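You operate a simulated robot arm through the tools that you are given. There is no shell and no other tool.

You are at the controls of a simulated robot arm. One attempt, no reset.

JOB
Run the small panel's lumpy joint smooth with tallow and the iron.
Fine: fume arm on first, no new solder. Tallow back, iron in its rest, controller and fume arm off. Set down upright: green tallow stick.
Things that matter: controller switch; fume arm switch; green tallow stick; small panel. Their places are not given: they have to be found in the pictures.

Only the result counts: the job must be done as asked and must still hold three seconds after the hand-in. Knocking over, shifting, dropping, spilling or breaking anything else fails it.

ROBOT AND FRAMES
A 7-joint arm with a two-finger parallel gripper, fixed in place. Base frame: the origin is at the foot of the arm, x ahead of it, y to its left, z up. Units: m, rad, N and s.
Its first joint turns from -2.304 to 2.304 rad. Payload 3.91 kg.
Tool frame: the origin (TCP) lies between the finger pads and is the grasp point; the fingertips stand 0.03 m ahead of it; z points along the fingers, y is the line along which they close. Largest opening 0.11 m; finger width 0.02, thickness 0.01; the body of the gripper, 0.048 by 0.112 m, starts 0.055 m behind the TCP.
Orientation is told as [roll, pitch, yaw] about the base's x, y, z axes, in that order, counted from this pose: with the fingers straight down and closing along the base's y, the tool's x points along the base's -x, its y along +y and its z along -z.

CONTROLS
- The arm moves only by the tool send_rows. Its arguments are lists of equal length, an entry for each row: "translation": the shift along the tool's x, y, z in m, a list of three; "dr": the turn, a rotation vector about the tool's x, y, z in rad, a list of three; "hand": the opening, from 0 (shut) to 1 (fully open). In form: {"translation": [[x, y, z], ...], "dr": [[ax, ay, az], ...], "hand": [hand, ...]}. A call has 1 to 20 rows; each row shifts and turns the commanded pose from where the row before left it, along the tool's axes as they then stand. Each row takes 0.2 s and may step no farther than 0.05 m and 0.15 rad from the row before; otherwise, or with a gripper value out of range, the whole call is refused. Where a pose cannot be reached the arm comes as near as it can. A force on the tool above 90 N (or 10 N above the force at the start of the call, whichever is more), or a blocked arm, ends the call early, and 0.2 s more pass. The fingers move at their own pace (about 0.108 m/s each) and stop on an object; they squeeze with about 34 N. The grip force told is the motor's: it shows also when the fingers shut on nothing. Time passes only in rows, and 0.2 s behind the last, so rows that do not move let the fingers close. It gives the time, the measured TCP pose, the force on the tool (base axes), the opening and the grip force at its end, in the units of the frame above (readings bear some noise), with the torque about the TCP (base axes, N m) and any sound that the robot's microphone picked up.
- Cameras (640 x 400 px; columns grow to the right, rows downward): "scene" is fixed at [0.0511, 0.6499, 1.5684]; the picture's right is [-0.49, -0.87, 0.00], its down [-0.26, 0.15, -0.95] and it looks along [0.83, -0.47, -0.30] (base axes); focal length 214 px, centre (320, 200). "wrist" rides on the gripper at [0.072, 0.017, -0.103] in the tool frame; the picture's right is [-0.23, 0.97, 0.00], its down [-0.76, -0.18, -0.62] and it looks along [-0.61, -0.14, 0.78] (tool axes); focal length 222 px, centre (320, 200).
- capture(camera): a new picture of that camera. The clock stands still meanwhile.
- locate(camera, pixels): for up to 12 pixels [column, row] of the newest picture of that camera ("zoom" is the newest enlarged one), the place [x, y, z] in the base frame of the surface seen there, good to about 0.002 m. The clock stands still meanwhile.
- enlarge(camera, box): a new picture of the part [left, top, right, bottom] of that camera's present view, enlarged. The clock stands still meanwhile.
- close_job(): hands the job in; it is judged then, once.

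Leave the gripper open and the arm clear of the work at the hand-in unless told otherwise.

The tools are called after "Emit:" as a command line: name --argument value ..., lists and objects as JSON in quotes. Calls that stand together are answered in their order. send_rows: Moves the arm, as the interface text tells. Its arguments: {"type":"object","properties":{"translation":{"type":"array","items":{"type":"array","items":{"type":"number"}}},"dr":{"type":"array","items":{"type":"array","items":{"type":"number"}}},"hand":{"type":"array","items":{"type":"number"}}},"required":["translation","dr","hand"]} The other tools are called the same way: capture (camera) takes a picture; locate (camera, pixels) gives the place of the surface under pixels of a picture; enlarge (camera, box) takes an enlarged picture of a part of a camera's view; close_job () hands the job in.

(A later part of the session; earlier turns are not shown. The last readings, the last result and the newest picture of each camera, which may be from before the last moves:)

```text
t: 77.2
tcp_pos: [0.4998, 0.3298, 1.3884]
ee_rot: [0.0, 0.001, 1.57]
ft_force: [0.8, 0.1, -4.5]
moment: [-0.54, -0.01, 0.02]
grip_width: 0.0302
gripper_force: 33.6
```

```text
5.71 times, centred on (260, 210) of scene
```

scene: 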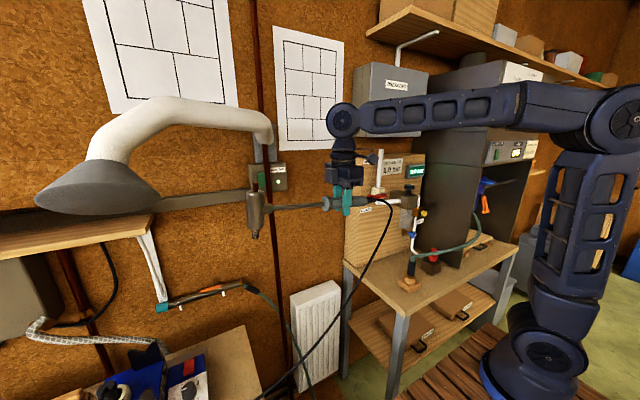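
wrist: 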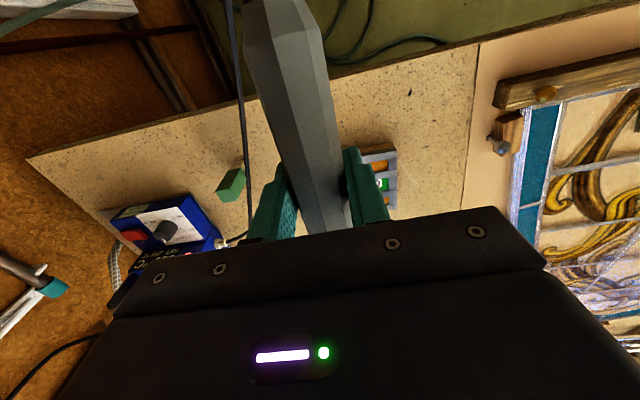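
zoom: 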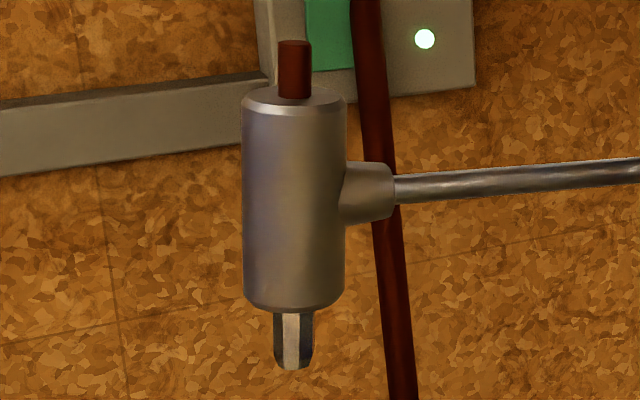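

Emit:
locate --camera "zoom" --pixels '[[293, 366], [292, 350], [281, 355], [306, 350], [293, 320], [293, 300], [293, 200], [293, 115], [293, 60], [293, 43], [400, 188], [600, 176]]'

```text
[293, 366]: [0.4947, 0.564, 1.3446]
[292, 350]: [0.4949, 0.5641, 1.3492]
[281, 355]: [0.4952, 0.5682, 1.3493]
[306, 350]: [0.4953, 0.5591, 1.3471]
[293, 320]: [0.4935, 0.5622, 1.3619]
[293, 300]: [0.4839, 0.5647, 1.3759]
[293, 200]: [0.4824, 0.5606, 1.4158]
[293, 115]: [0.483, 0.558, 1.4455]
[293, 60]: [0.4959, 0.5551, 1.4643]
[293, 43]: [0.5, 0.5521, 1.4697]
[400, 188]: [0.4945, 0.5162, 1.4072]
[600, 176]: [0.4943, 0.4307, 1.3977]
```

The bit's end is at (0.500, 0.5636, 1.3435) with the TCP at (0.4998, 0.3298, 1.3884), so the offset at this yaw is (0, +0.234, −0.045). For the lump at (0.1645, 0.784) the TCP must be at (0.1645, 0.550). I'll go there at z 1.10, leaving the bit 12 cm above the joint.

Emit:
send_rows --translation '[[-0.01469, 0.02235, 0.0192], [-0.01469, 0.02235, 0.0192], [-0.01469, 0.02235, 0.0192], [-0.01469, 0.02235, 0.0192], [-0.01469, 0.02235, 0.0192], [-0.01469, 0.02235, 0.0192], [-0.01469, 0.02235, 0.0192], [-0.01469, 0.02235, 0.0192], [-0.01469, 0.02235, 0.0192], [-0.01469, 0.02235, 0.0192], [-0.01469, 0.02235, 0.0192], [-0.01469, 0.02235, 0.0192], [-0.01469, 0.02235, 0.0192], [-0.01469, 0.02235, 0.0192], [-0.01469, 0.02235, 0.0192], [0, 0, 0], [0, 0, 0]]' --dr '[[0, 0, 0], [0, 0, 0], [0, 0, 0], [0, 0, 0], [0, 0, 0], [0, 0, 0], [0, 0, 0], [0, 0, 0], [0, 0, 0], [0, 0, 0], [0, 0, 0], [0, 0, 0], [0, 0, 0], [0, 0, 0], [0, 0, 0], [0, 0, 0], [0, 0, 0]]' --hand '[0, 0, 0, 0, 0, 0, 0, 0, 0, 0, 0, 0, 0, 0, 0, 0, 0]'

Emit:
capture --camera "wrist"

Emit:
capture --camera "scene"

```text
t: 80.8
tcp_pos: [0.165, 0.5507, 1.1012]
ee_rot: [-0.001, 0.0, 1.57]
ft_force: [-0.9, 0.2, -4.0]
moment: [-0.56, 0.01, 0.01]
grip_width: 0.0303
gripper_force: 33.9
```

```text
taken
```

wrist: 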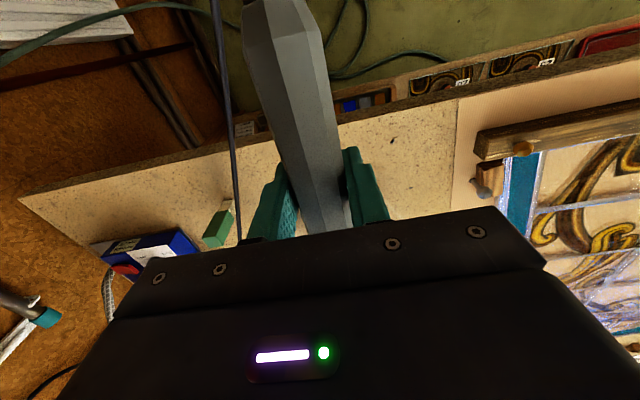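

```text
taken
```

scene: 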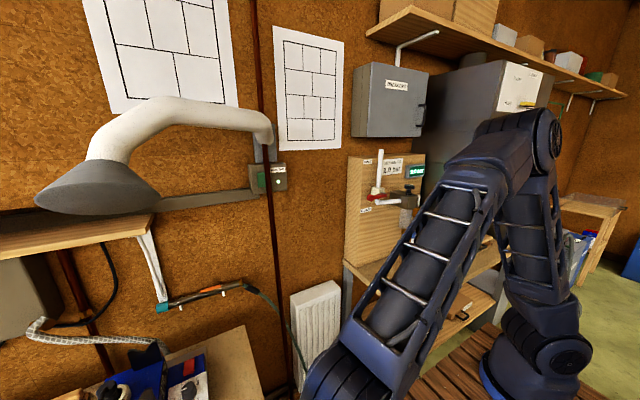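

The panel is hidden from both cameras here, so I'll use geometry, force and sound. A label on the bench's front edge is visible near (245,128); I'll read it as well.

Emit:
enlarge --camera "wrist" --box '[205, 90, 295, 150]'

Emit:
enlarge --camera "wrist" --box '[330, 20, 640, 160]'

```text
6.67 times, centred on (250, 120) of wrist
```

zoom: 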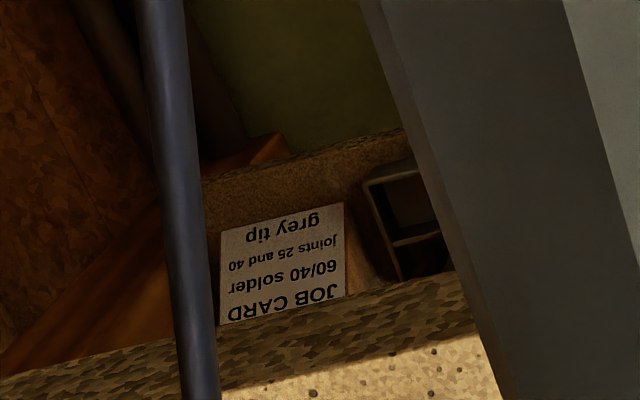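

```text
2.06 times, centred on (485, 90) of wrist
```

zoom: 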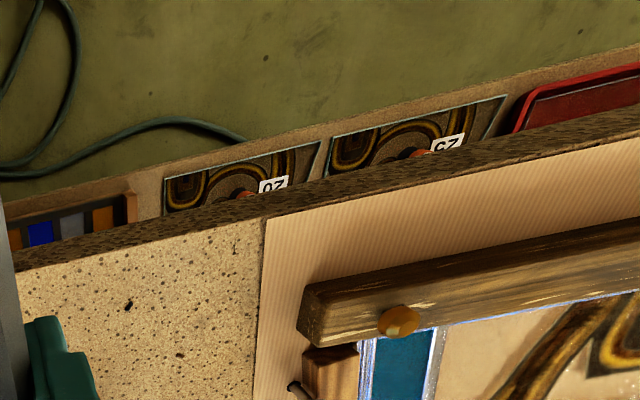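

The card reads "JOB CARD – 60/40 solder, joints 25 and 40, grey tip", which is someone else's work and not this job. The LED set temperature is 350 °C. I'll lower the bit to about z 0.945, just above the lump.

Emit:
send_rows --translation '[[0, 0, 0.025], [0, 0, 0.025], [0, 0, 0.025], [0, 0, 0.02], [0, 0, 0.01], [0, 0, 0.005], [0, 0, 0]]' --dr '[[0, 0, 0], [0, 0, 0], [0, 0, 0], [0, 0, 0], [0, 0, 0], [0, 0, 0], [0, 0, 0]]' --hand '[0, 0, 0, 0, 0, 0, 0]'

Emit:
capture --camera "wrist"

```text
t: 82.4
tcp_pos: [0.1651, 0.5508, 0.9894]
ee_rot: [-0.002, 0.002, 1.568]
ft_force: [0.9, -0.4, -4.6]
moment: [-0.57, 0.0, 0.02]
grip_width: 0.0304
gripper_force: 34.2
```

```text
taken
```

wrist: 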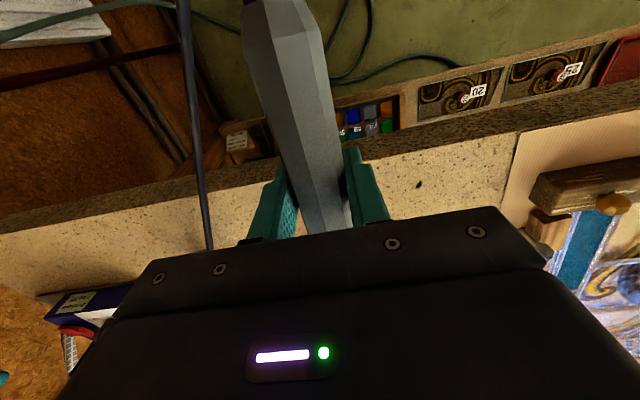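

Bit at about z 0.944. I'll lower in 2 mm steps, listening and feeling.

Emit:
send_rows --translation '[[0, 0, 0.002], [0, 0, 0.002], [0, 0, 0.002], [0, 0, 0], [0, 0, 0]]' --dr '[[0, 0, 0], [0, 0, 0], [0, 0, 0], [0, 0, 0], [0, 0, 0]]' --hand '[0, 0, 0, 0, 0]'

```text
t: 83.6
tcp_pos: [0.1657, 0.5505, 0.9846]
ee_rot: [-0.001, 0.003, 1.571]
ft_force: [-0.7, -0.5, -3.5]
moment: [-0.56, -0.02, -0.01]
grip_width: 0.0303
gripper_force: 34.6
```

Emit:
send_rows --translation '[[0, 0, 0.002], [0, 0, 0.002], [0, 0, 0], [0, 0, 0]]' --dr '[[0, 0, 0], [0, 0, 0], [0, 0, 0], [0, 0, 0]]' --hand '[0, 0, 0, 0]'

```text
t: 84.6
tcp_pos: [0.1648, 0.5495, 0.9808]
ee_rot: [-0.001, 0.003, 1.572]
ft_force: [-0.2, -0.3, -4.3]
moment: [-0.55, -0.01, -0.01]
grip_width: 0.0304
gripper_force: 34.1
```

Emit:
send_rows --translation '[[0, 0, 0.002], [0, 0, 0.001], [0, 0, 0], [0, 0, 0], [0, 0, 0]]' --dr '[[0, 0, 0], [0, 0, 0], [0, 0, 0], [0, 0, 0], [0, 0, 0]]' --hand '[0, 0, 0, 0, 0]'

```text
t: 85.8
tcp_pos: [0.1652, 0.5515, 0.9772]
ee_rot: [0.0, 0.0, 1.571]
ft_force: [1.6, -0.7, -0.7]
moment: [0.38, -0.01, -0.2]
grip_width: 0.0303
gripper_force: 34.0
```

The load changed: about 4 N of contact at the bit (moment shifted from −0.55 to +0.38). The hot bit is on the joint. I'll hold here for 1.2 s and listen.

Emit:
send_rows --translation '[[0, 0, 0], [0, 0, 0], [0, 0, 0], [0, 0, 0], [0, 0, 0]]' --dr '[[0, 0, 0], [0, 0, 0], [0, 0, 0], [0, 0, 0], [0, 0, 0]]' --hand '[0, 0, 0, 0, 0]'

```text
t: 87.0
tcp_pos: [0.1651, 0.5505, 0.9764]
ee_rot: [-0.003, 0.002, 1.57]
ft_force: [0.2, 0.9, -0.3]
moment: [0.33, -0.02, -0.12]
grip_width: 0.0303
gripper_force: 34.5
```

I'll lift the bit off 12 cm and move aside to where the wrist camera can see the panel beside the handle, to check the joint.

Emit:
send_rows --translation '[[0, 0, -0.005], [0, 0, -0.015], [0, 0, -0.03], [0, 0, -0.03], [0, 0, -0.04], [0, 0, -0.04], [-0.03, -0.03, 0], [-0.03, -0.03, 0], [-0.03, -0.03, 0], [-0.03, -0.03, 0], [0, 0, 0]]' --dr '[[0, 0, 0], [0, 0, 0], [0, 0, 0], [0, 0, 0], [0, 0, 0], [0, 0, 0], [0, 0, 0], [0, 0, 0], [0, 0, 0], [0, 0, 0], [0, 0, 0]]' --hand '[0, 0, 0, 0, 0, 0, 0, 0, 0, 0, 0]'

Emit:
capture --camera "wrist"

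```text
t: 89.4
tcp_pos: [0.2866, 0.6711, 1.1376]
ee_rot: [-0.002, 0.002, 1.57]
ft_force: [-0.2, -0.1, -3.8]
moment: [-0.54, 0.01, -0.01]
grip_width: 0.0305
gripper_force: 33.6
```

```text
taken
```

wrist: 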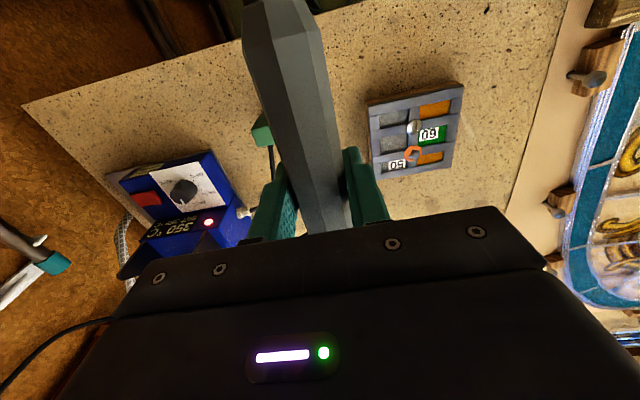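

Emit:
enlarge --camera "wrist" --box '[375, 110, 455, 180]'

Emit:
locate --camera "wrist" --pixels '[[413, 154], [413, 127], [404, 165], [432, 134], [371, 100], [463, 85], [449, 170], [375, 178]]'

```text
5.71 times, centred on (415, 145) of wrist
```

zoom: 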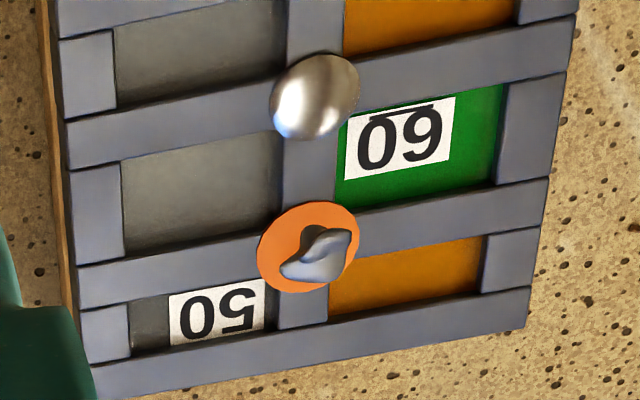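

```text
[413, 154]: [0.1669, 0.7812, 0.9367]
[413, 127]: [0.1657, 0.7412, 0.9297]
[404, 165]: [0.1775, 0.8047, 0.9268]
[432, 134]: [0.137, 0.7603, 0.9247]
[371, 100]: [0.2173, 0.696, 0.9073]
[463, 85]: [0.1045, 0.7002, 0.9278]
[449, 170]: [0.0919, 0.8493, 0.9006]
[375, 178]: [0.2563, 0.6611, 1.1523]
```

The panel hasn't moved, but the lump is unchanged. Like the tallow, it probably needs a stroke over the joint and a longer contact. Let me measure the film disc's rim to get the joint's exact centre.

Emit:
locate --camera "zoom" --pixels '[[264, 265], [353, 240], [320, 206], [295, 288], [270, 230], [348, 262], [288, 215], [335, 282], [325, 240], [315, 265], [300, 235], [330, 255]]'

```text
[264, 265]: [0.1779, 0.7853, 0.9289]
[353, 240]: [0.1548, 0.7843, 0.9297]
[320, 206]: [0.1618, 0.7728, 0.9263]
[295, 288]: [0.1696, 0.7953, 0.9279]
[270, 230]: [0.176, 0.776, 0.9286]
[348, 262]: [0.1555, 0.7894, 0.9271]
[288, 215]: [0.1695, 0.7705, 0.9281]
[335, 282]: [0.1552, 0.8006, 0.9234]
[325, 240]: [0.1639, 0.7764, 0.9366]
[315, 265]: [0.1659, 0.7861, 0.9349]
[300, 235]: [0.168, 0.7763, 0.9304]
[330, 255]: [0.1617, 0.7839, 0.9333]
```

The joint's centre is (0.166, 0.784); the bit was on it, so it needs more time or a stroke. I'll return to the same contact height and draw the bit slowly ±3 mm over the joint for about 2.5 s.

Emit:
send_rows --translation '[[0.03, 0.03, 0], [0.03, 0.03, 0], [0.03, 0.03, 0], [0.03, 0.029, 0], [0, 0, 0.04], [0, 0, 0.04], [0, 0, 0.04], [0, 0, 0.025], [0, 0, 0.01], [0, 0, 0.003], [0, 0, 0]]' --dr '[[0, 0, 0], [0, 0, 0], [0, 0, 0], [0, 0, 0], [0, 0, 0], [0, 0, 0], [0, 0, 0], [0, 0, 0], [0, 0, 0], [0, 0, 0], [0, 0, 0]]' --hand '[0, 0, 0, 0, 0, 0, 0, 0, 0, 0, 0]'

```text
t: 91.8
tcp_pos: [0.1668, 0.5499, 0.9794]
ee_rot: [-0.002, 0.001, 1.569]
ft_force: [0.7, 0.0, -4.3]
moment: [-0.52, -0.05, 0.0]
grip_width: 0.0303
gripper_force: 34.2
```

Just above contact. Now down 2.3 mm and slow strokes over the joint.

Emit:
send_rows --translation '[[0, 0, 0.0015], [0, 0, 0.0008], [0.0015, 0, 0], [0.0015, 0, 0], [-0.0015, 0, 0], [-0.0015, 0, 0], [-0.0015, 0, 0], [-0.0015, 0, 0], [0.0015, 0, 0], [0.0015, 0, 0], [0, 0, 0]]' --dr '[[0, 0, 0], [0, 0, 0], [0, 0, 0], [0, 0, 0], [0, 0, 0], [0, 0, 0], [0, 0, 0], [0, 0, 0], [0, 0, 0], [0, 0, 0], [0, 0, 0]]' --hand '[0, 0, 0, 0, 0, 0, 0, 0, 0, 0, 0]'

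```text
t: 94.2
tcp_pos: [0.1652, 0.5502, 0.9767]
ee_rot: [-0.002, 0.001, 1.571]
ft_force: [-0.5, 0.3, -1.3]
moment: [0.12, 0.03, 0.09]
grip_width: 0.0302
gripper_force: 34.2
```

Still in light contact (~3 N). I'll continue with strokes in the other direction for another 1.5 s.

Emit:
send_rows --translation '[[0, 0.0015, 0], [0, 0.0015, 0], [0, -0.0015, 0], [0, -0.0015, 0], [0, -0.0015, 0], [0, -0.0015, 0], [0, 0.0015, 0], [0, 0.0015, 0]]' --dr '[[0, 0, 0], [0, 0, 0], [0, 0, 0], [0, 0, 0], [0, 0, 0], [0, 0, 0], [0, 0, 0], [0, 0, 0]]' --hand '[0, 0, 0, 0, 0, 0, 0, 0]'

```text
t: 96.0
tcp_pos: [0.1659, 0.5516, 0.9763]
ee_rot: [-0.004, 0.002, 1.568]
ft_force: [1.6, 1.0, -1.5]
moment: [0.0, -0.03, -0.24]
grip_width: 0.03
gripper_force: 33.9
```

Lift off now and look at the joint again from the side viewpoint.

Emit:
send_rows --translation '[[0, 0, -0.005], [0, 0, -0.015], [0, 0, -0.03], [0, 0, -0.03], [0, 0, -0.04], [0, 0, -0.04], [-0.03, -0.03, 0], [-0.03, -0.03, 0], [-0.03, -0.03, 0], [-0.03, -0.029, 0], [0, 0, 0]]' --dr '[[0, 0, 0], [0, 0, 0], [0, 0, 0], [0, 0, 0], [0, 0, 0], [0, 0, 0], [0, 0, 0], [0, 0, 0], [0, 0, 0], [0, 0, 0], [0, 0, 0]]' --hand '[0, 0, 0, 0, 0, 0, 0, 0, 0, 0, 0]'

Emit:
capture --camera "wrist"

Emit:
enlarge --camera "wrist" --box '[375, 110, 455, 180]'

```text
t: 98.4
tcp_pos: [0.2853, 0.6716, 1.1381]
ee_rot: [-0.002, 0.001, 1.571]
ft_force: [-0.8, 0.2, -3.6]
moment: [-0.54, -0.01, -0.01]
grip_width: 0.0303
gripper_force: 34.4
```

```text
taken
```

wrist: 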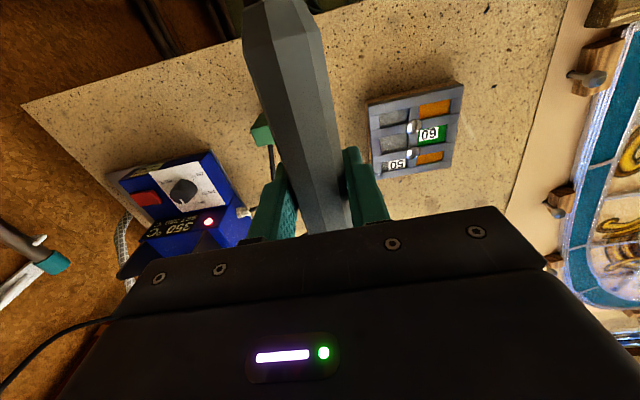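

```text
5.71 times, centred on (415, 145) of wrist
```

zoom: 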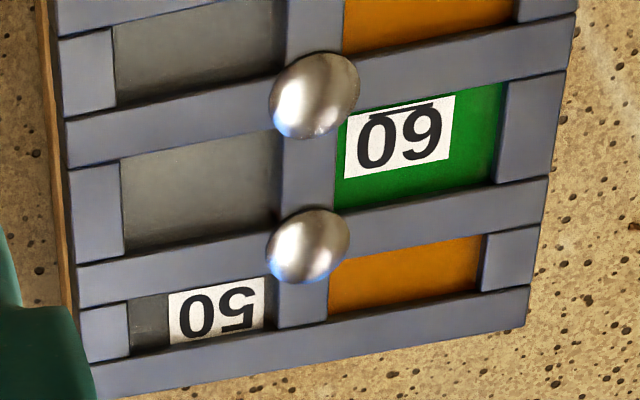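

The joint is now a bright smooth dome like its neighbour, and the panel is in place. Now I'll return the iron: first to the turning place (0.20, 0.60, 1.138), turning back by 90°.

Emit:
send_rows --translation '[[0.01754, 0.02109, -0.0002], [0.01754, 0.02109, -0.0002], [0.01754, 0.02109, -0.0002], [0.01753, 0.02108, -0.0001], [0, 0, 0], [0, 0, 0], [0, 0, 0], [0, 0, 0], [0, 0, 0], [0, 0, 0], [0, 0, 0], [0, 0, 0], [0, 0, 0], [0, 0, 0], [0, 0, 0], [0, 0, 0]]' --dr '[[0, 0, 0], [0, 0, 0], [0, 0, 0], [0, 0, 0], [0, 0, 0.0982], [0, 0, 0.0982], [0, 0, 0.0982], [0, 0, 0.0982], [0, 0, 0.0982], [0, 0, 0.0982], [0, 0, 0.0982], [0, 0, 0.0982], [0, 0, 0.0982], [0, 0, 0.0982], [0, 0, 0.0982], [0, 0, 0.0982]]' --hand '[0, 0, 0, 0, 0, 0, 0, 0, 0, 0, 0, 0, 0, 0, 0, 0]'

Emit:
send_rows --translation '[[0, 0, 0], [0, 0, 0], [0, 0, 0], [0, 0, 0], [0, 0, 0]]' --dr '[[0, 0, 0.0982], [0, 0, 0.0982], [0, 0, 0.0982], [0, 0, 0.0982], [0, 0, 0]]' --hand '[0, 0, 0, 0, 0]'

Emit:
capture --camera "scene"

Emit:
capture --camera "wrist"

```text
t: 101.8
tcp_pos: [0.1995, 0.6002, 1.1376]
ee_rot: [-0.001, 0.0, 0.388]
ft_force: [-0.4, 0.6, -3.8]
moment: [-0.18, 0.5, 0.02]
grip_width: 0.0304
gripper_force: 33.9
```

```text
t: 103.0
tcp_pos: [0.2005, 0.601, 1.1388]
ee_rot: [-0.003, -0.001, -0.004]
ft_force: [-0.6, -0.1, -4.3]
moment: [-0.01, 0.56, -0.04]
grip_width: 0.0302
gripper_force: 33.7
```

```text
taken
```

scene: 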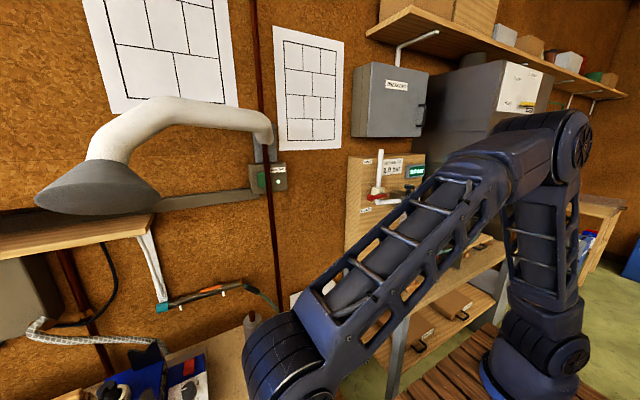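

```text
taken
```

wrist: 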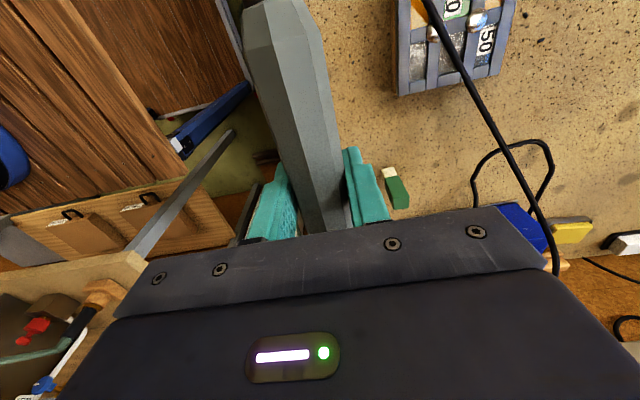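

The iron sits in the grip as before (same view as on the way out). Now back to above the rest with the exact reverse move.

Emit:
send_rows --translation '[[-0.0233, 0.0239, 0], [-0.0233, 0.0239, 0], [-0.0233, 0.0239, 0], [-0.0233, 0.0239, 0], [-0.0233, 0.0239, 0], [-0.0233, 0.0239, 0], [-0.0233, 0.0239, 0], [-0.0233, 0.0239, 0], [-0.0233, 0.0239, 0], [-0.0233, 0.0239, 0], [0, 0, 0], [0, 0, 0]]' --dr '[[0, 0, 0], [0, 0, 0], [0, 0, 0], [0, 0, 0], [0, 0, 0], [0, 0, 0], [0, 0, 0], [0, 0, 0], [0, 0, 0], [0, 0, 0], [0, 0, 0], [0, 0, 0]]' --hand '[0, 0, 0, 0, 0, 0, 0, 0, 0, 0, 0, 0]'

Emit:
capture --camera "scene"

Emit:
enlarge --camera "scene" --box '[60, 300, 220, 400]'

```text
t: 105.6
tcp_pos: [0.4346, 0.8389, 1.1375]
ee_rot: [-0.003, -0.001, -0.002]
ft_force: [0.2, 0.1, -4.2]
moment: [-0.04, 0.54, 0.0]
grip_width: 0.0304
gripper_force: 34.2
```

```text
taken
```

scene: 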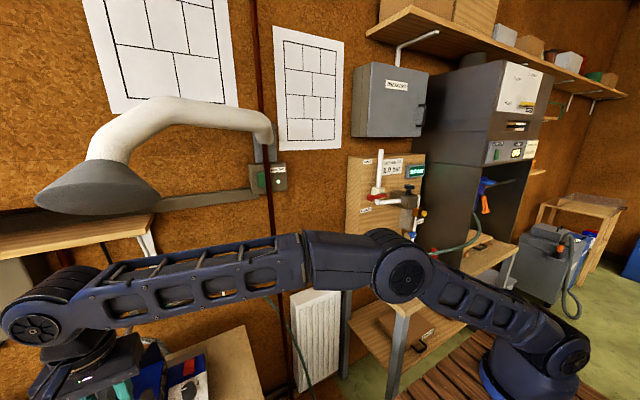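

```text
4.00 times, centred on (140, 350) of scene
```

zoom: 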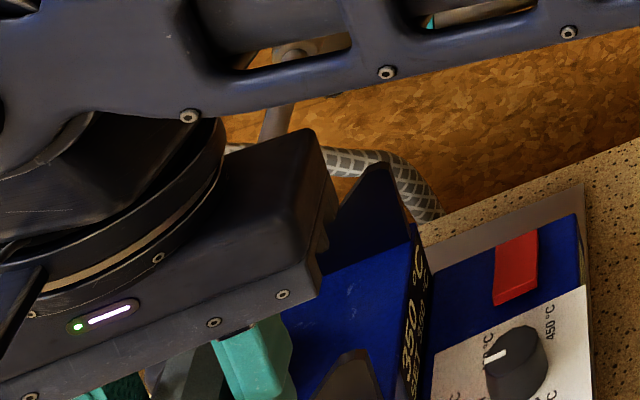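

I'm above the rest. Lowering 10 cm first, then the last centimetre slowly.

Emit:
send_rows --translation '[[0, 0, 0.025], [0, 0, 0.025], [0, 0, 0.02], [0, 0, 0.015], [0, 0, 0.01], [0, 0, 0.005], [0, 0, 0]]' --dr '[[0, 0, 0], [0, 0, 0], [0, 0, 0], [0, 0, 0], [0, 0, 0], [0, 0, 0], [0, 0, 0]]' --hand '[0, 0, 0, 0, 0, 0, 0]'

Emit:
enlarge --camera "scene" --box '[60, 300, 220, 400]'

```text
t: 107.2
tcp_pos: [0.4345, 0.8395, 1.0373]
ee_rot: [-0.001, -0.001, -0.002]
ft_force: [-0.3, 0.5, -4.2]
moment: [0.0, 0.58, 0.01]
grip_width: 0.0304
gripper_force: 34.3
```

```text
4.00 times, centred on (140, 350) of scene
```

zoom: 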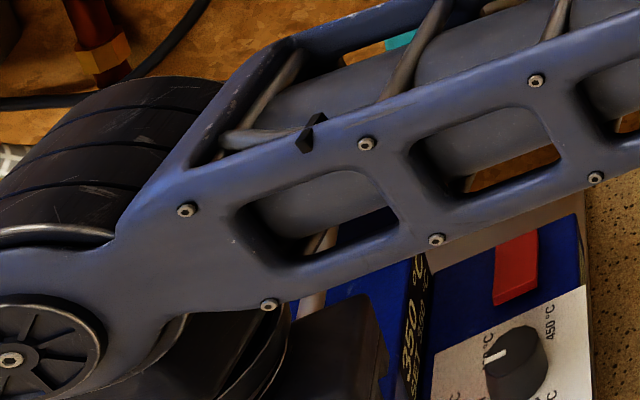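

Emit:
send_rows --translation '[[0, 0, 0.003], [0, 0, 0.003], [0, 0, 0.002], [0, 0, 0]]' --dr '[[0, 0, 0], [0, 0, 0], [0, 0, 0], [0, 0, 0]]' --hand '[0, 0, 0, 0]'

```text
t: 108.2
tcp_pos: [0.4345, 0.8395, 1.0292]
ee_rot: [0.001, -0.001, -0.002]
ft_force: [2.9, 3.6, 5.9]
moment: [-0.04, -1.17, 0.64]
grip_width: 0.0304
gripper_force: 34.5
```

The shaft is bearing on the rear bracket (10 N up). I'll open the fingers here so the iron settles in its notches, then rise straight up.

Emit:
send_rows --translation '[[0, 0, 0], [0, 0, 0], [0, 0, 0], [0, 0, 0]]' --dr '[[0, 0, 0], [0, 0, 0], [0, 0, 0], [0, 0, 0]]' --hand '[0.45, 0.45, 0.45, 0.45]'

Emit:
capture --camera "wrist"

```text
t: 109.2
tcp_pos: [0.4346, 0.8389, 1.029]
ee_rot: [-0.002, -0.003, -0.002]
ft_force: [-0.6, 0.6, -0.5]
moment: [-0.01, 0.0, 0.02]
grip_width: 0.0495
gripper_force: 0.0
```

```text
taken
```

wrist: 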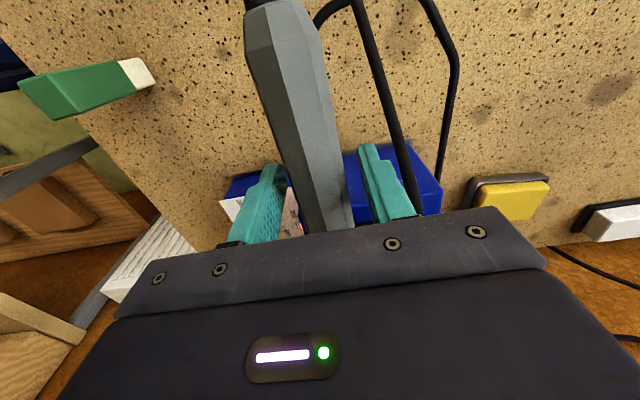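

The iron rests by itself and no force is left on the tool. I'll rise 10 cm and back off −x a little to look at it.

Emit:
send_rows --translation '[[0, 0, -0.02], [0, 0, -0.03], [0, 0, -0.03], [0, 0, -0.03], [0.025, 0, -0.025], [0.025, 0, -0.025], [0.025, 0, -0.01], [0, 0, 0]]' --dr '[[0, 0, 0], [0, 0, 0], [0, 0, 0], [0, 0, 0], [0, 0, 0], [0, 0, 0], [0, 0, 0], [0, 0, 0]]' --hand '[0.45, 0.45, 0.45, 0.45, 0.45, 0.45, 0.45, 0.45]'

Emit:
capture --camera "wrist"

Emit:
enlarge --camera "wrist" --box '[280, 60, 440, 220]'

Emit:
locate --camera "wrist" --pixels '[[348, 75], [351, 95], [354, 115], [357, 135], [360, 155], [363, 175], [366, 200]]'

```text
t: 111.0
tcp_pos: [0.359, 0.8383, 1.1988]
ee_rot: [-0.002, -0.001, -0.002]
ft_force: [0.6, -0.4, 0.3]
moment: [0.0, 0.01, 0.0]
grip_width: 0.0496
gripper_force: 0.0
```

```text
taken
```

wrist: 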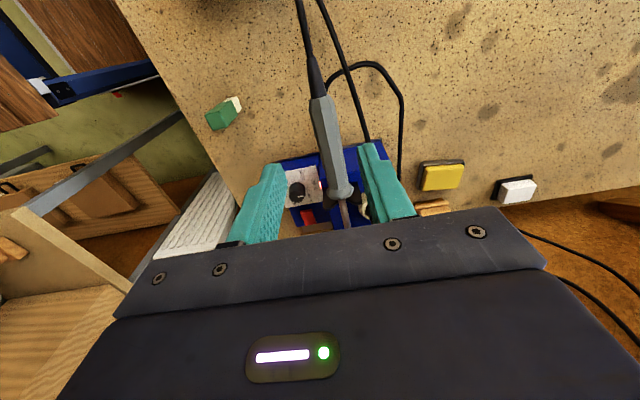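

```text
2.50 times, centred on (360, 140) of wrist
```

zoom: 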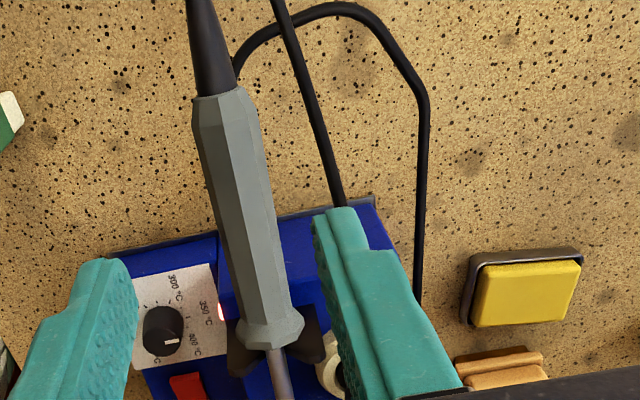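

```text
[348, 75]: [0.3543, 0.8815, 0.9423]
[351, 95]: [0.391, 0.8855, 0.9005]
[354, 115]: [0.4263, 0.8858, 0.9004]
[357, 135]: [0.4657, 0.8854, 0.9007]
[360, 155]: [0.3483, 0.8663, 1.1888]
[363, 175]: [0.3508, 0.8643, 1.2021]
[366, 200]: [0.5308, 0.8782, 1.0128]
```

Emit:
locate --camera "zoom" --pixels '[[222, 105], [230, 140], [238, 180], [247, 220], [257, 270], [268, 320], [280, 375], [215, 70], [325, 380], [186, 385]]'

Emit:
enlarge --camera "scene" --box '[60, 290, 220, 400]'

```text
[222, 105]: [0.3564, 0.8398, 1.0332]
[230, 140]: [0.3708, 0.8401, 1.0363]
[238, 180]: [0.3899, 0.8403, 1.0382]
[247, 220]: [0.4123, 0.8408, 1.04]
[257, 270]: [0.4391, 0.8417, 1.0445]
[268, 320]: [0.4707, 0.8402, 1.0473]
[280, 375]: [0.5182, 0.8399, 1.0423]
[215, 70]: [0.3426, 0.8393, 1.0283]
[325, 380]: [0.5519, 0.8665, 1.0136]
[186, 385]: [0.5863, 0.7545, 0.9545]
```

```text
3.64 times, centred on (140, 345) of scene
```

zoom: 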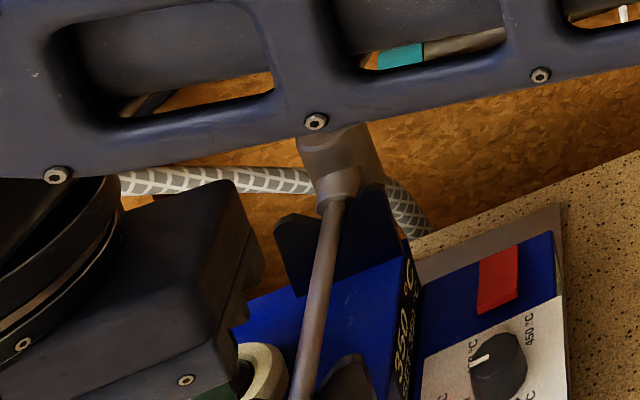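

The iron is back in its notches at its original heights (e.g. z 1.040 at x 0.41). Next is the controller switch. I'll back away in −y to (0.40, 0.62, 1.20), shut the fingers and yaw to π/2 so the gripper body stays clear of the iron.

Emit:
send_rows --translation '[[-0.0082, -0.0437, 0], [-0.0082, -0.0437, 0], [-0.0082, -0.0437, 0], [-0.0082, -0.0437, 0], [-0.0082, -0.0437, 0], [0, 0, 0], [0, 0, 0], [0, 0, 0], [0, 0, 0], [0, 0, 0], [0, 0, 0], [0, 0, 0], [0, 0, 0], [0, 0, 0], [0, 0, 0], [0, 0, 0], [0, 0, 0]]' --dr '[[0, 0, 0], [0, 0, 0], [0, 0, 0], [0, 0, 0], [0, 0, 0], [0, 0, -0.1428], [0, 0, -0.1428], [0, 0, -0.1428], [0, 0, -0.1428], [0, 0, -0.1428], [0, 0, -0.1428], [0, 0, -0.1428], [0, 0, -0.1428], [0, 0, -0.1428], [0, 0, -0.1428], [0, 0, -0.1428], [0, 0, 0]]' --hand '[0.45, 0.45, 0.45, 0, 0, 0, 0, 0, 0, 0, 0, 0, 0, 0, 0, 0, 0]'

Emit:
capture --camera "wrist"

Emit:
enlarge --camera "wrist" --box '[100, 60, 300, 220]'

```text
t: 114.6
tcp_pos: [0.3993, 0.62, 1.2001]
ee_rot: [-0.002, 0.002, 1.57]
ft_force: [-0.8, 0.1, -0.6]
moment: [-0.01, 0.02, 0.01]
grip_width: 0.0
gripper_force: 35.0
```

```text
taken
```

wrist: 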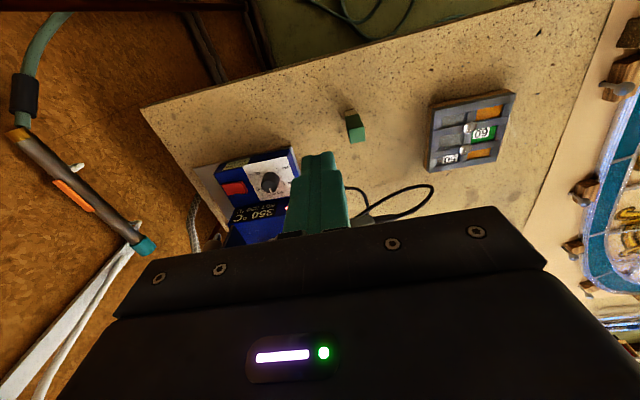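

```text
2.50 times, centred on (200, 140) of wrist
```

zoom: 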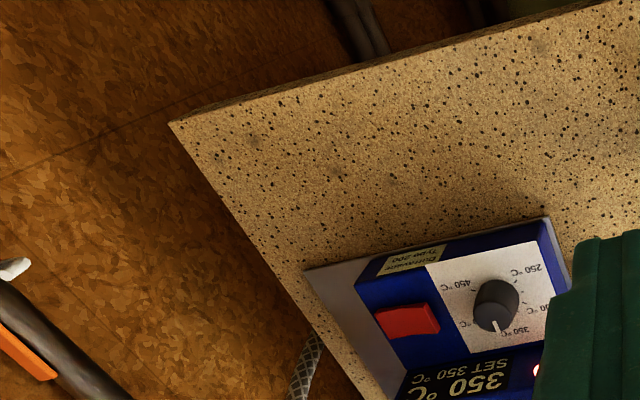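

Emit:
enlarge --camera "wrist" --box '[205, 160, 285, 220]'

Emit:
locate --camera "wrist" --pixels '[[225, 187], [230, 187], [235, 188], [240, 188], [244, 188], [228, 193], [238, 192], [268, 180]]'

```text
6.67 times, centred on (245, 190) of wrist
```

zoom: 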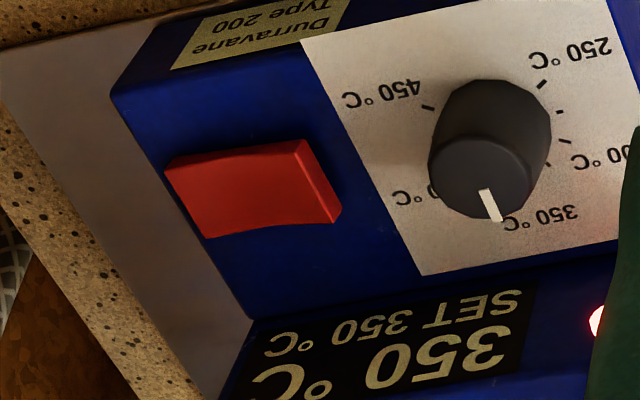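

```text
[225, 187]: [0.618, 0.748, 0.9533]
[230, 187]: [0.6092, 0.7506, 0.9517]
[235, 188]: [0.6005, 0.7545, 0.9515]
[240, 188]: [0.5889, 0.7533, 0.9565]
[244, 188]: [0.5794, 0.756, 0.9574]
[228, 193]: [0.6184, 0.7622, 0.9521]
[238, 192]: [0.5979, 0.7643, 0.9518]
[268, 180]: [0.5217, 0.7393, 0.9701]
```

The rocker's near end (x≈0.58) stands at z 0.957 and the far half is at 0.952: press the near end at about (0.585, 0.755). I'll approach to (0.585, 0.755, 1.03).

Emit:
send_rows --translation '[[-0.01333, -0.03095, 0.02], [-0.01333, -0.03095, 0.02], [-0.01333, -0.03095, 0.02], [-0.01333, -0.03095, 0.02], [-0.01333, -0.03095, 0.02], [-0.01333, -0.03095, 0.02], [-0.0275, 0, 0.025], [-0.0275, 0, 0.025], [0, 0, 0]]' --dr '[[0, 0, 0], [0, 0, 0], [0, 0, 0], [0, 0, 0], [0, 0, 0], [0, 0, 0], [0, 0, 0], [0, 0, 0], [0, 0, 0]]' --hand '[0, 0, 0, 0, 0, 0, 0, 0, 0]'

Emit:
capture --camera "wrist"

Emit:
capture --camera "scene"

```text
t: 116.6
tcp_pos: [0.5854, 0.7551, 1.0295]
ee_rot: [-0.003, 0.001, 1.57]
ft_force: [-0.3, 0.0, -0.4]
moment: [0.0, 0.01, 0.02]
grip_width: 0.0
gripper_force: 34.2
```

```text
taken
```

wrist: 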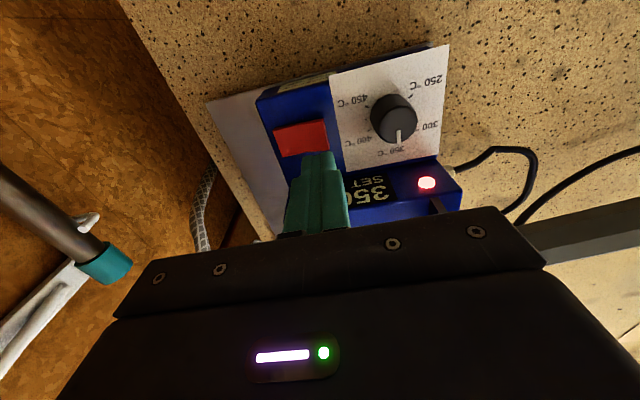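

```text
taken
```

scene: 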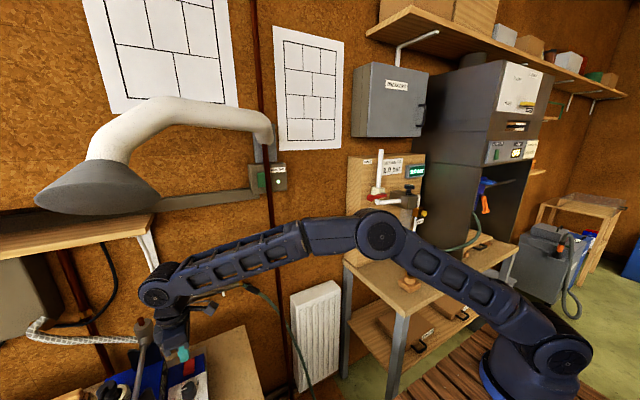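

The fingers are above the rocker and clear of knob and iron, with the LED in view at (427,183). I'll lower and press gently about 6 mm past the raised end.

Emit:
send_rows --translation '[[0, 0, 0.02], [0, 0, 0.015], [0, 0, 0.005], [0, 0, 0.003], [0, 0, 0.003], [0, 0, 0.002], [0, 0, 0]]' --dr '[[0, 0, 0], [0, 0, 0], [0, 0, 0], [0, 0, 0], [0, 0, 0], [0, 0, 0], [0, 0, 0]]' --hand '[0, 0, 0, 0, 0, 0, 0]'

Emit:
capture --camera "wrist"

```text
t: 118.2
tcp_pos: [0.5865, 0.7547, 0.9848]
ee_rot: [-0.002, -0.003, 1.567]
ft_force: [-1.2, -0.7, 21.7]
moment: [-0.01, -0.18, -0.04]
grip_width: 0.0003
gripper_force: 34.0
```

```text
taken
```

wrist: 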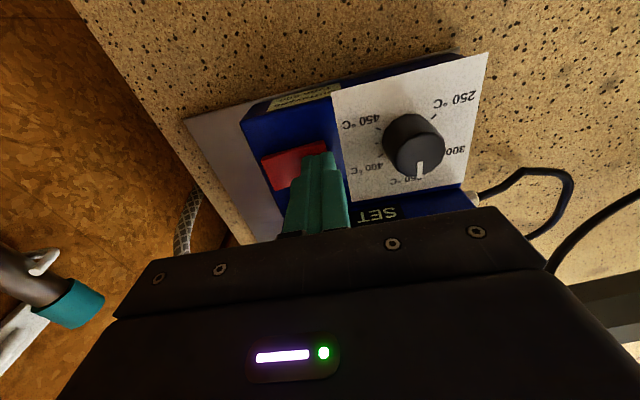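

22 N so far. I'll press 2–3 mm more as with the other switch and then look.

Emit:
send_rows --translation '[[0, 0, 0.0015], [0, 0, 0.0015], [0, 0, 0]]' --dr '[[0, 0, 0], [0, 0, 0], [0, 0, 0]]' --hand '[0, 0, 0]'

Emit:
capture --camera "wrist"

Emit:
enlarge --camera "scene" --box '[100, 300, 260, 400]'

```text
t: 119.0
tcp_pos: [0.584, 0.7549, 0.9833]
ee_rot: [-0.004, -0.005, 1.568]
ft_force: [0.5, 1.2, 60.4]
moment: [-0.02, -0.55, -0.01]
grip_width: 0.0
gripper_force: 33.5
```

```text
taken
```

wrist: 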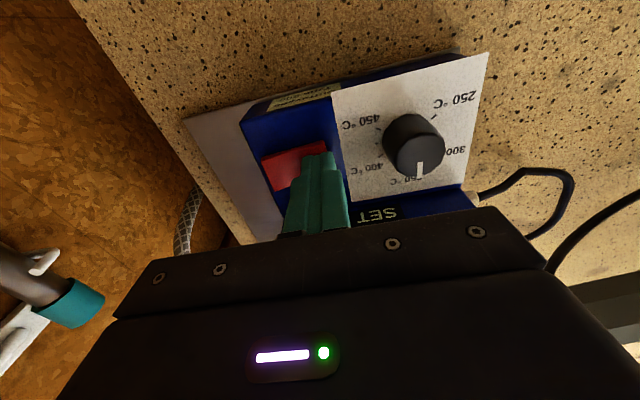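

```text
4.00 times, centred on (180, 350) of scene
```

zoom: 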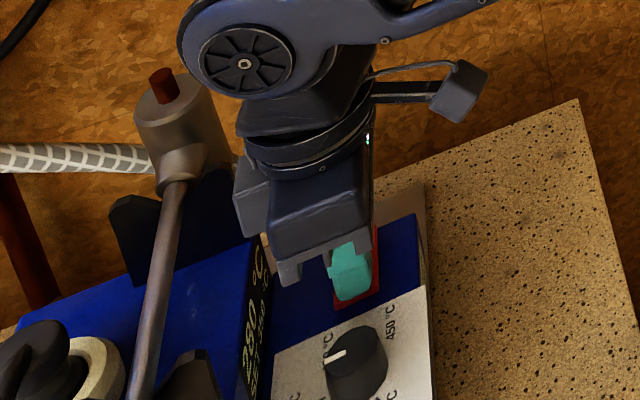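

The scene zoom shows the display now reading lower ("280 °C"), so it seems to be cooling. I'll raise off the rocker and check the LED.

Emit:
send_rows --translation '[[0, 0, -0.005], [0, 0, -0.02], [0, 0, -0.025], [0, 0, 0]]' --dr '[[0, 0, 0], [0, 0, 0], [0, 0, 0], [0, 0, 0]]' --hand '[0, 0, 0, 0]'

Emit:
capture --camera "wrist"

Emit:
enlarge --camera "wrist" --box '[250, 60, 480, 230]'

```text
t: 120.0
tcp_pos: [0.5863, 0.7561, 1.0278]
ee_rot: [0.0, 0.003, 1.569]
ft_force: [0.2, 0.7, 0.3]
moment: [0.0, 0.02, 0.0]
grip_width: 0.0
gripper_force: 34.3
```

```text
taken
```

wrist: 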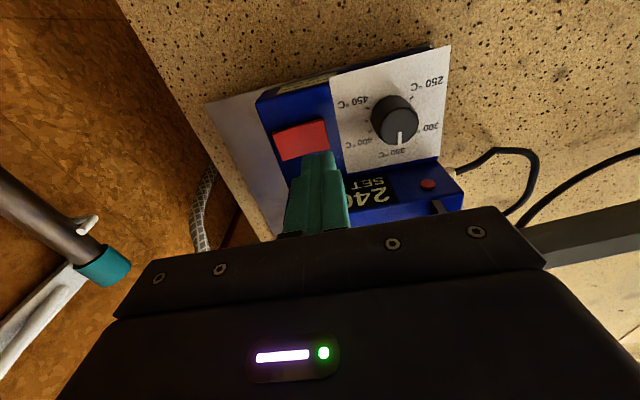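

```text
2.35 times, centred on (365, 145) of wrist
```

zoom: 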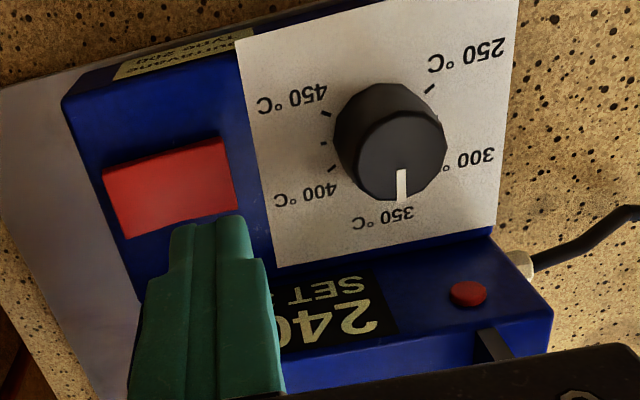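

The LED is dark and the display is falling (240 °C), so the controller is off. Now back out from the station, low and towards −y, to (0.40, 0.55, 1.20), and yaw back to 0.

Emit:
send_rows --translation '[[0.0275, 0, -0.025], [0.0275, 0, -0.025], [0.025, 0.0308, -0.02], [0.025, 0.0308, -0.02], [0.025, 0.0308, -0.02], [0.025, 0.0308, -0.02], [0.025, 0.0308, -0.02], [0.025, 0.0308, -0.02], [0, 0, 0], [0, 0, 0], [0, 0, 0], [0, 0, 0], [0, 0, 0], [0, 0, 0], [0, 0, 0], [0, 0, 0], [0, 0, 0], [0, 0, 0], [0, 0, 0], [0, 0, 0]]' --dr '[[0, 0, 0], [0, 0, 0], [0, 0, 0], [0, 0, 0], [0, 0, 0], [0, 0, 0], [0, 0, 0], [0, 0, 0], [0, 0, 0.1428], [0, 0, 0.1428], [0, 0, 0.1428], [0, 0, 0.1428], [0, 0, 0.1428], [0, 0, 0.1428], [0, 0, 0.1428], [0, 0, 0.1428], [0, 0, 0.1428], [0, 0, 0.1428], [0, 0, 0.1428], [0, 0, 0]]' --hand '[0, 0, 0, 0, 0, 0, 0, 0, 0, 0, 0, 0, 0, 0, 0, 0, 0, 0, 0, 0]'

Emit:
capture --camera "scene"

```text
t: 124.2
tcp_pos: [0.4, 0.5496, 1.1993]
ee_rot: [-0.001, -0.002, -0.005]
ft_force: [0.0, 0.3, 0.7]
moment: [0.04, 0.01, -0.02]
grip_width: 0.0001
gripper_force: 34.2
```

```text
taken
```

scene: 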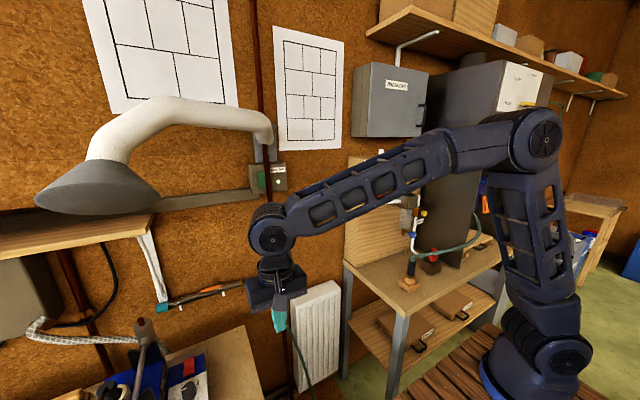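

Now I'll rise to (0.45, 0.461, 1.418) and level the tool to point at the wall.

Emit:
send_rows --translation '[[-0.00833, -0.01483, -0.0365], [-0.00833, -0.01483, -0.0365], [-0.00833, -0.01483, -0.0365], [-0.00833, -0.01483, -0.0365], [-0.00833, -0.01483, -0.0365], [-0.00833, -0.01483, -0.0365], [0, 0, 0], [0, 0, 0], [0, 0, 0], [0, 0, 0], [0, 0, 0], [0, 0, 0], [0, 0, 0], [0, 0, 0], [0, 0, 0], [0, 0, 0], [0, 0, 0], [0, 0, 0]]' --dr '[[0, 0, 0], [0, 0, 0], [0, 0, 0], [0, 0, 0], [0, 0, 0], [0, 0, 0], [0, -0.1428, 0], [0, -0.1428, 0], [0, -0.1428, 0], [0, -0.1428, 0], [0, -0.1428, 0], [0, -0.1428, 0], [0, -0.1428, 0], [0, -0.1428, 0], [0, -0.1428, 0], [0, -0.1428, 0], [0, -0.1428, 0], [0, 0, 0]]' --hand '[0, 0, 0, 0, 0, 0, 0, 0, 0, 0, 0, 0, 0, 0, 0, 0, 0, 0]'

Emit:
capture --camera "scene"

Emit:
capture --camera "wrist"

```text
t: 128.0
tcp_pos: [0.4496, 0.4612, 1.4169]
ee_rot: [-2.785, -1.568, 2.78]
ft_force: [0.6, -1.6, 0.3]
moment: [0.02, -0.02, 0.0]
grip_width: 0.0
gripper_force: 33.0
```

```text
taken
```

scene: 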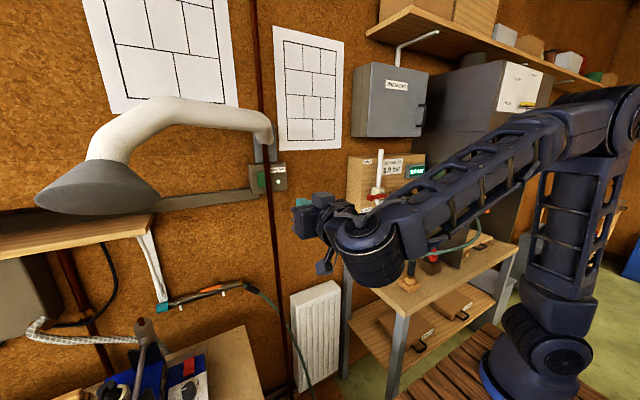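

```text
taken
```

wrist: 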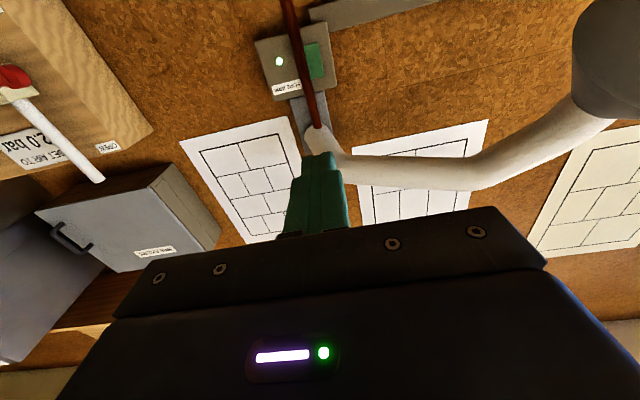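

Emit:
enlarge --camera "wrist" --box '[250, 20, 350, 110]'

Emit:
locate --camera "wrist" --pixels '[[315, 46], [316, 55], [317, 62], [318, 70], [319, 76], [322, 74], [308, 60], [306, 75], [328, 150], [335, 165], [310, 100]]'

```text
4.44 times, centred on (300, 65) of wrist
```

zoom: 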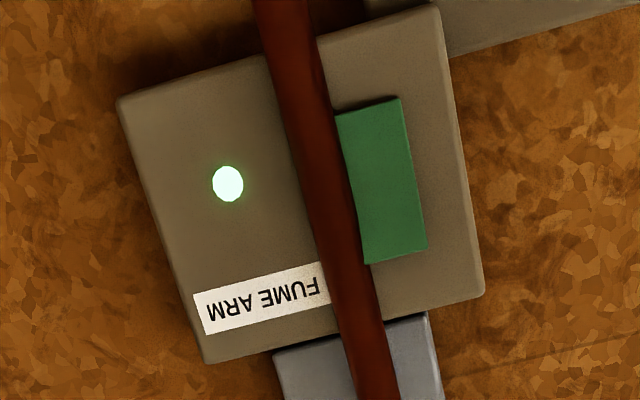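

```text
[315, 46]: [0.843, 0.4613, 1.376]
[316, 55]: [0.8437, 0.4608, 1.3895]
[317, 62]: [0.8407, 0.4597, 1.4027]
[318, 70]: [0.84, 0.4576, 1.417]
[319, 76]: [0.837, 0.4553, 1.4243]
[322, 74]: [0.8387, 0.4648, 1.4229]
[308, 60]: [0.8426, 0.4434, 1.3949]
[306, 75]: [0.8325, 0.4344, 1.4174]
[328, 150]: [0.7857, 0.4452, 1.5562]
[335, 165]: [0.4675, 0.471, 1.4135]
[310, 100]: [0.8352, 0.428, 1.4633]
```

The rocker's top end now stands proud (x≈0.837 at z≈1.424), so that is where to press for off. I'll check the clearance under the white hose first.

Emit:
locate --camera "wrist" --pixels '[[318, 128], [325, 135], [345, 155], [370, 160], [400, 162], [450, 160], [500, 150], [540, 125], [400, 180], [450, 185]]'

Emit:
locate --camera "scene" --pixels '[[262, 143], [250, 128], [230, 122], [268, 140], [200, 126], [260, 120]]'

```text
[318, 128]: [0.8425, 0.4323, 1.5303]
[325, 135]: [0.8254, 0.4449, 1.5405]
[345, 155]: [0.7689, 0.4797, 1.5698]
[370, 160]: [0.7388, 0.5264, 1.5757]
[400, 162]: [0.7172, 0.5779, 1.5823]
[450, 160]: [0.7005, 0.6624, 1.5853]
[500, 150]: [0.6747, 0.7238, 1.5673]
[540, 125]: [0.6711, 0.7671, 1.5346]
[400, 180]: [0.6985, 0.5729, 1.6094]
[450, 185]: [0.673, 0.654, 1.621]
```

```text
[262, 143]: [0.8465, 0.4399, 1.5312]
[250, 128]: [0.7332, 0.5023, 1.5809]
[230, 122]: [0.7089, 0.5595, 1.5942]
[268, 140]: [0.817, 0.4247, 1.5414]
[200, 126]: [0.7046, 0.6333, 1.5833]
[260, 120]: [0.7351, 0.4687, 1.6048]
```

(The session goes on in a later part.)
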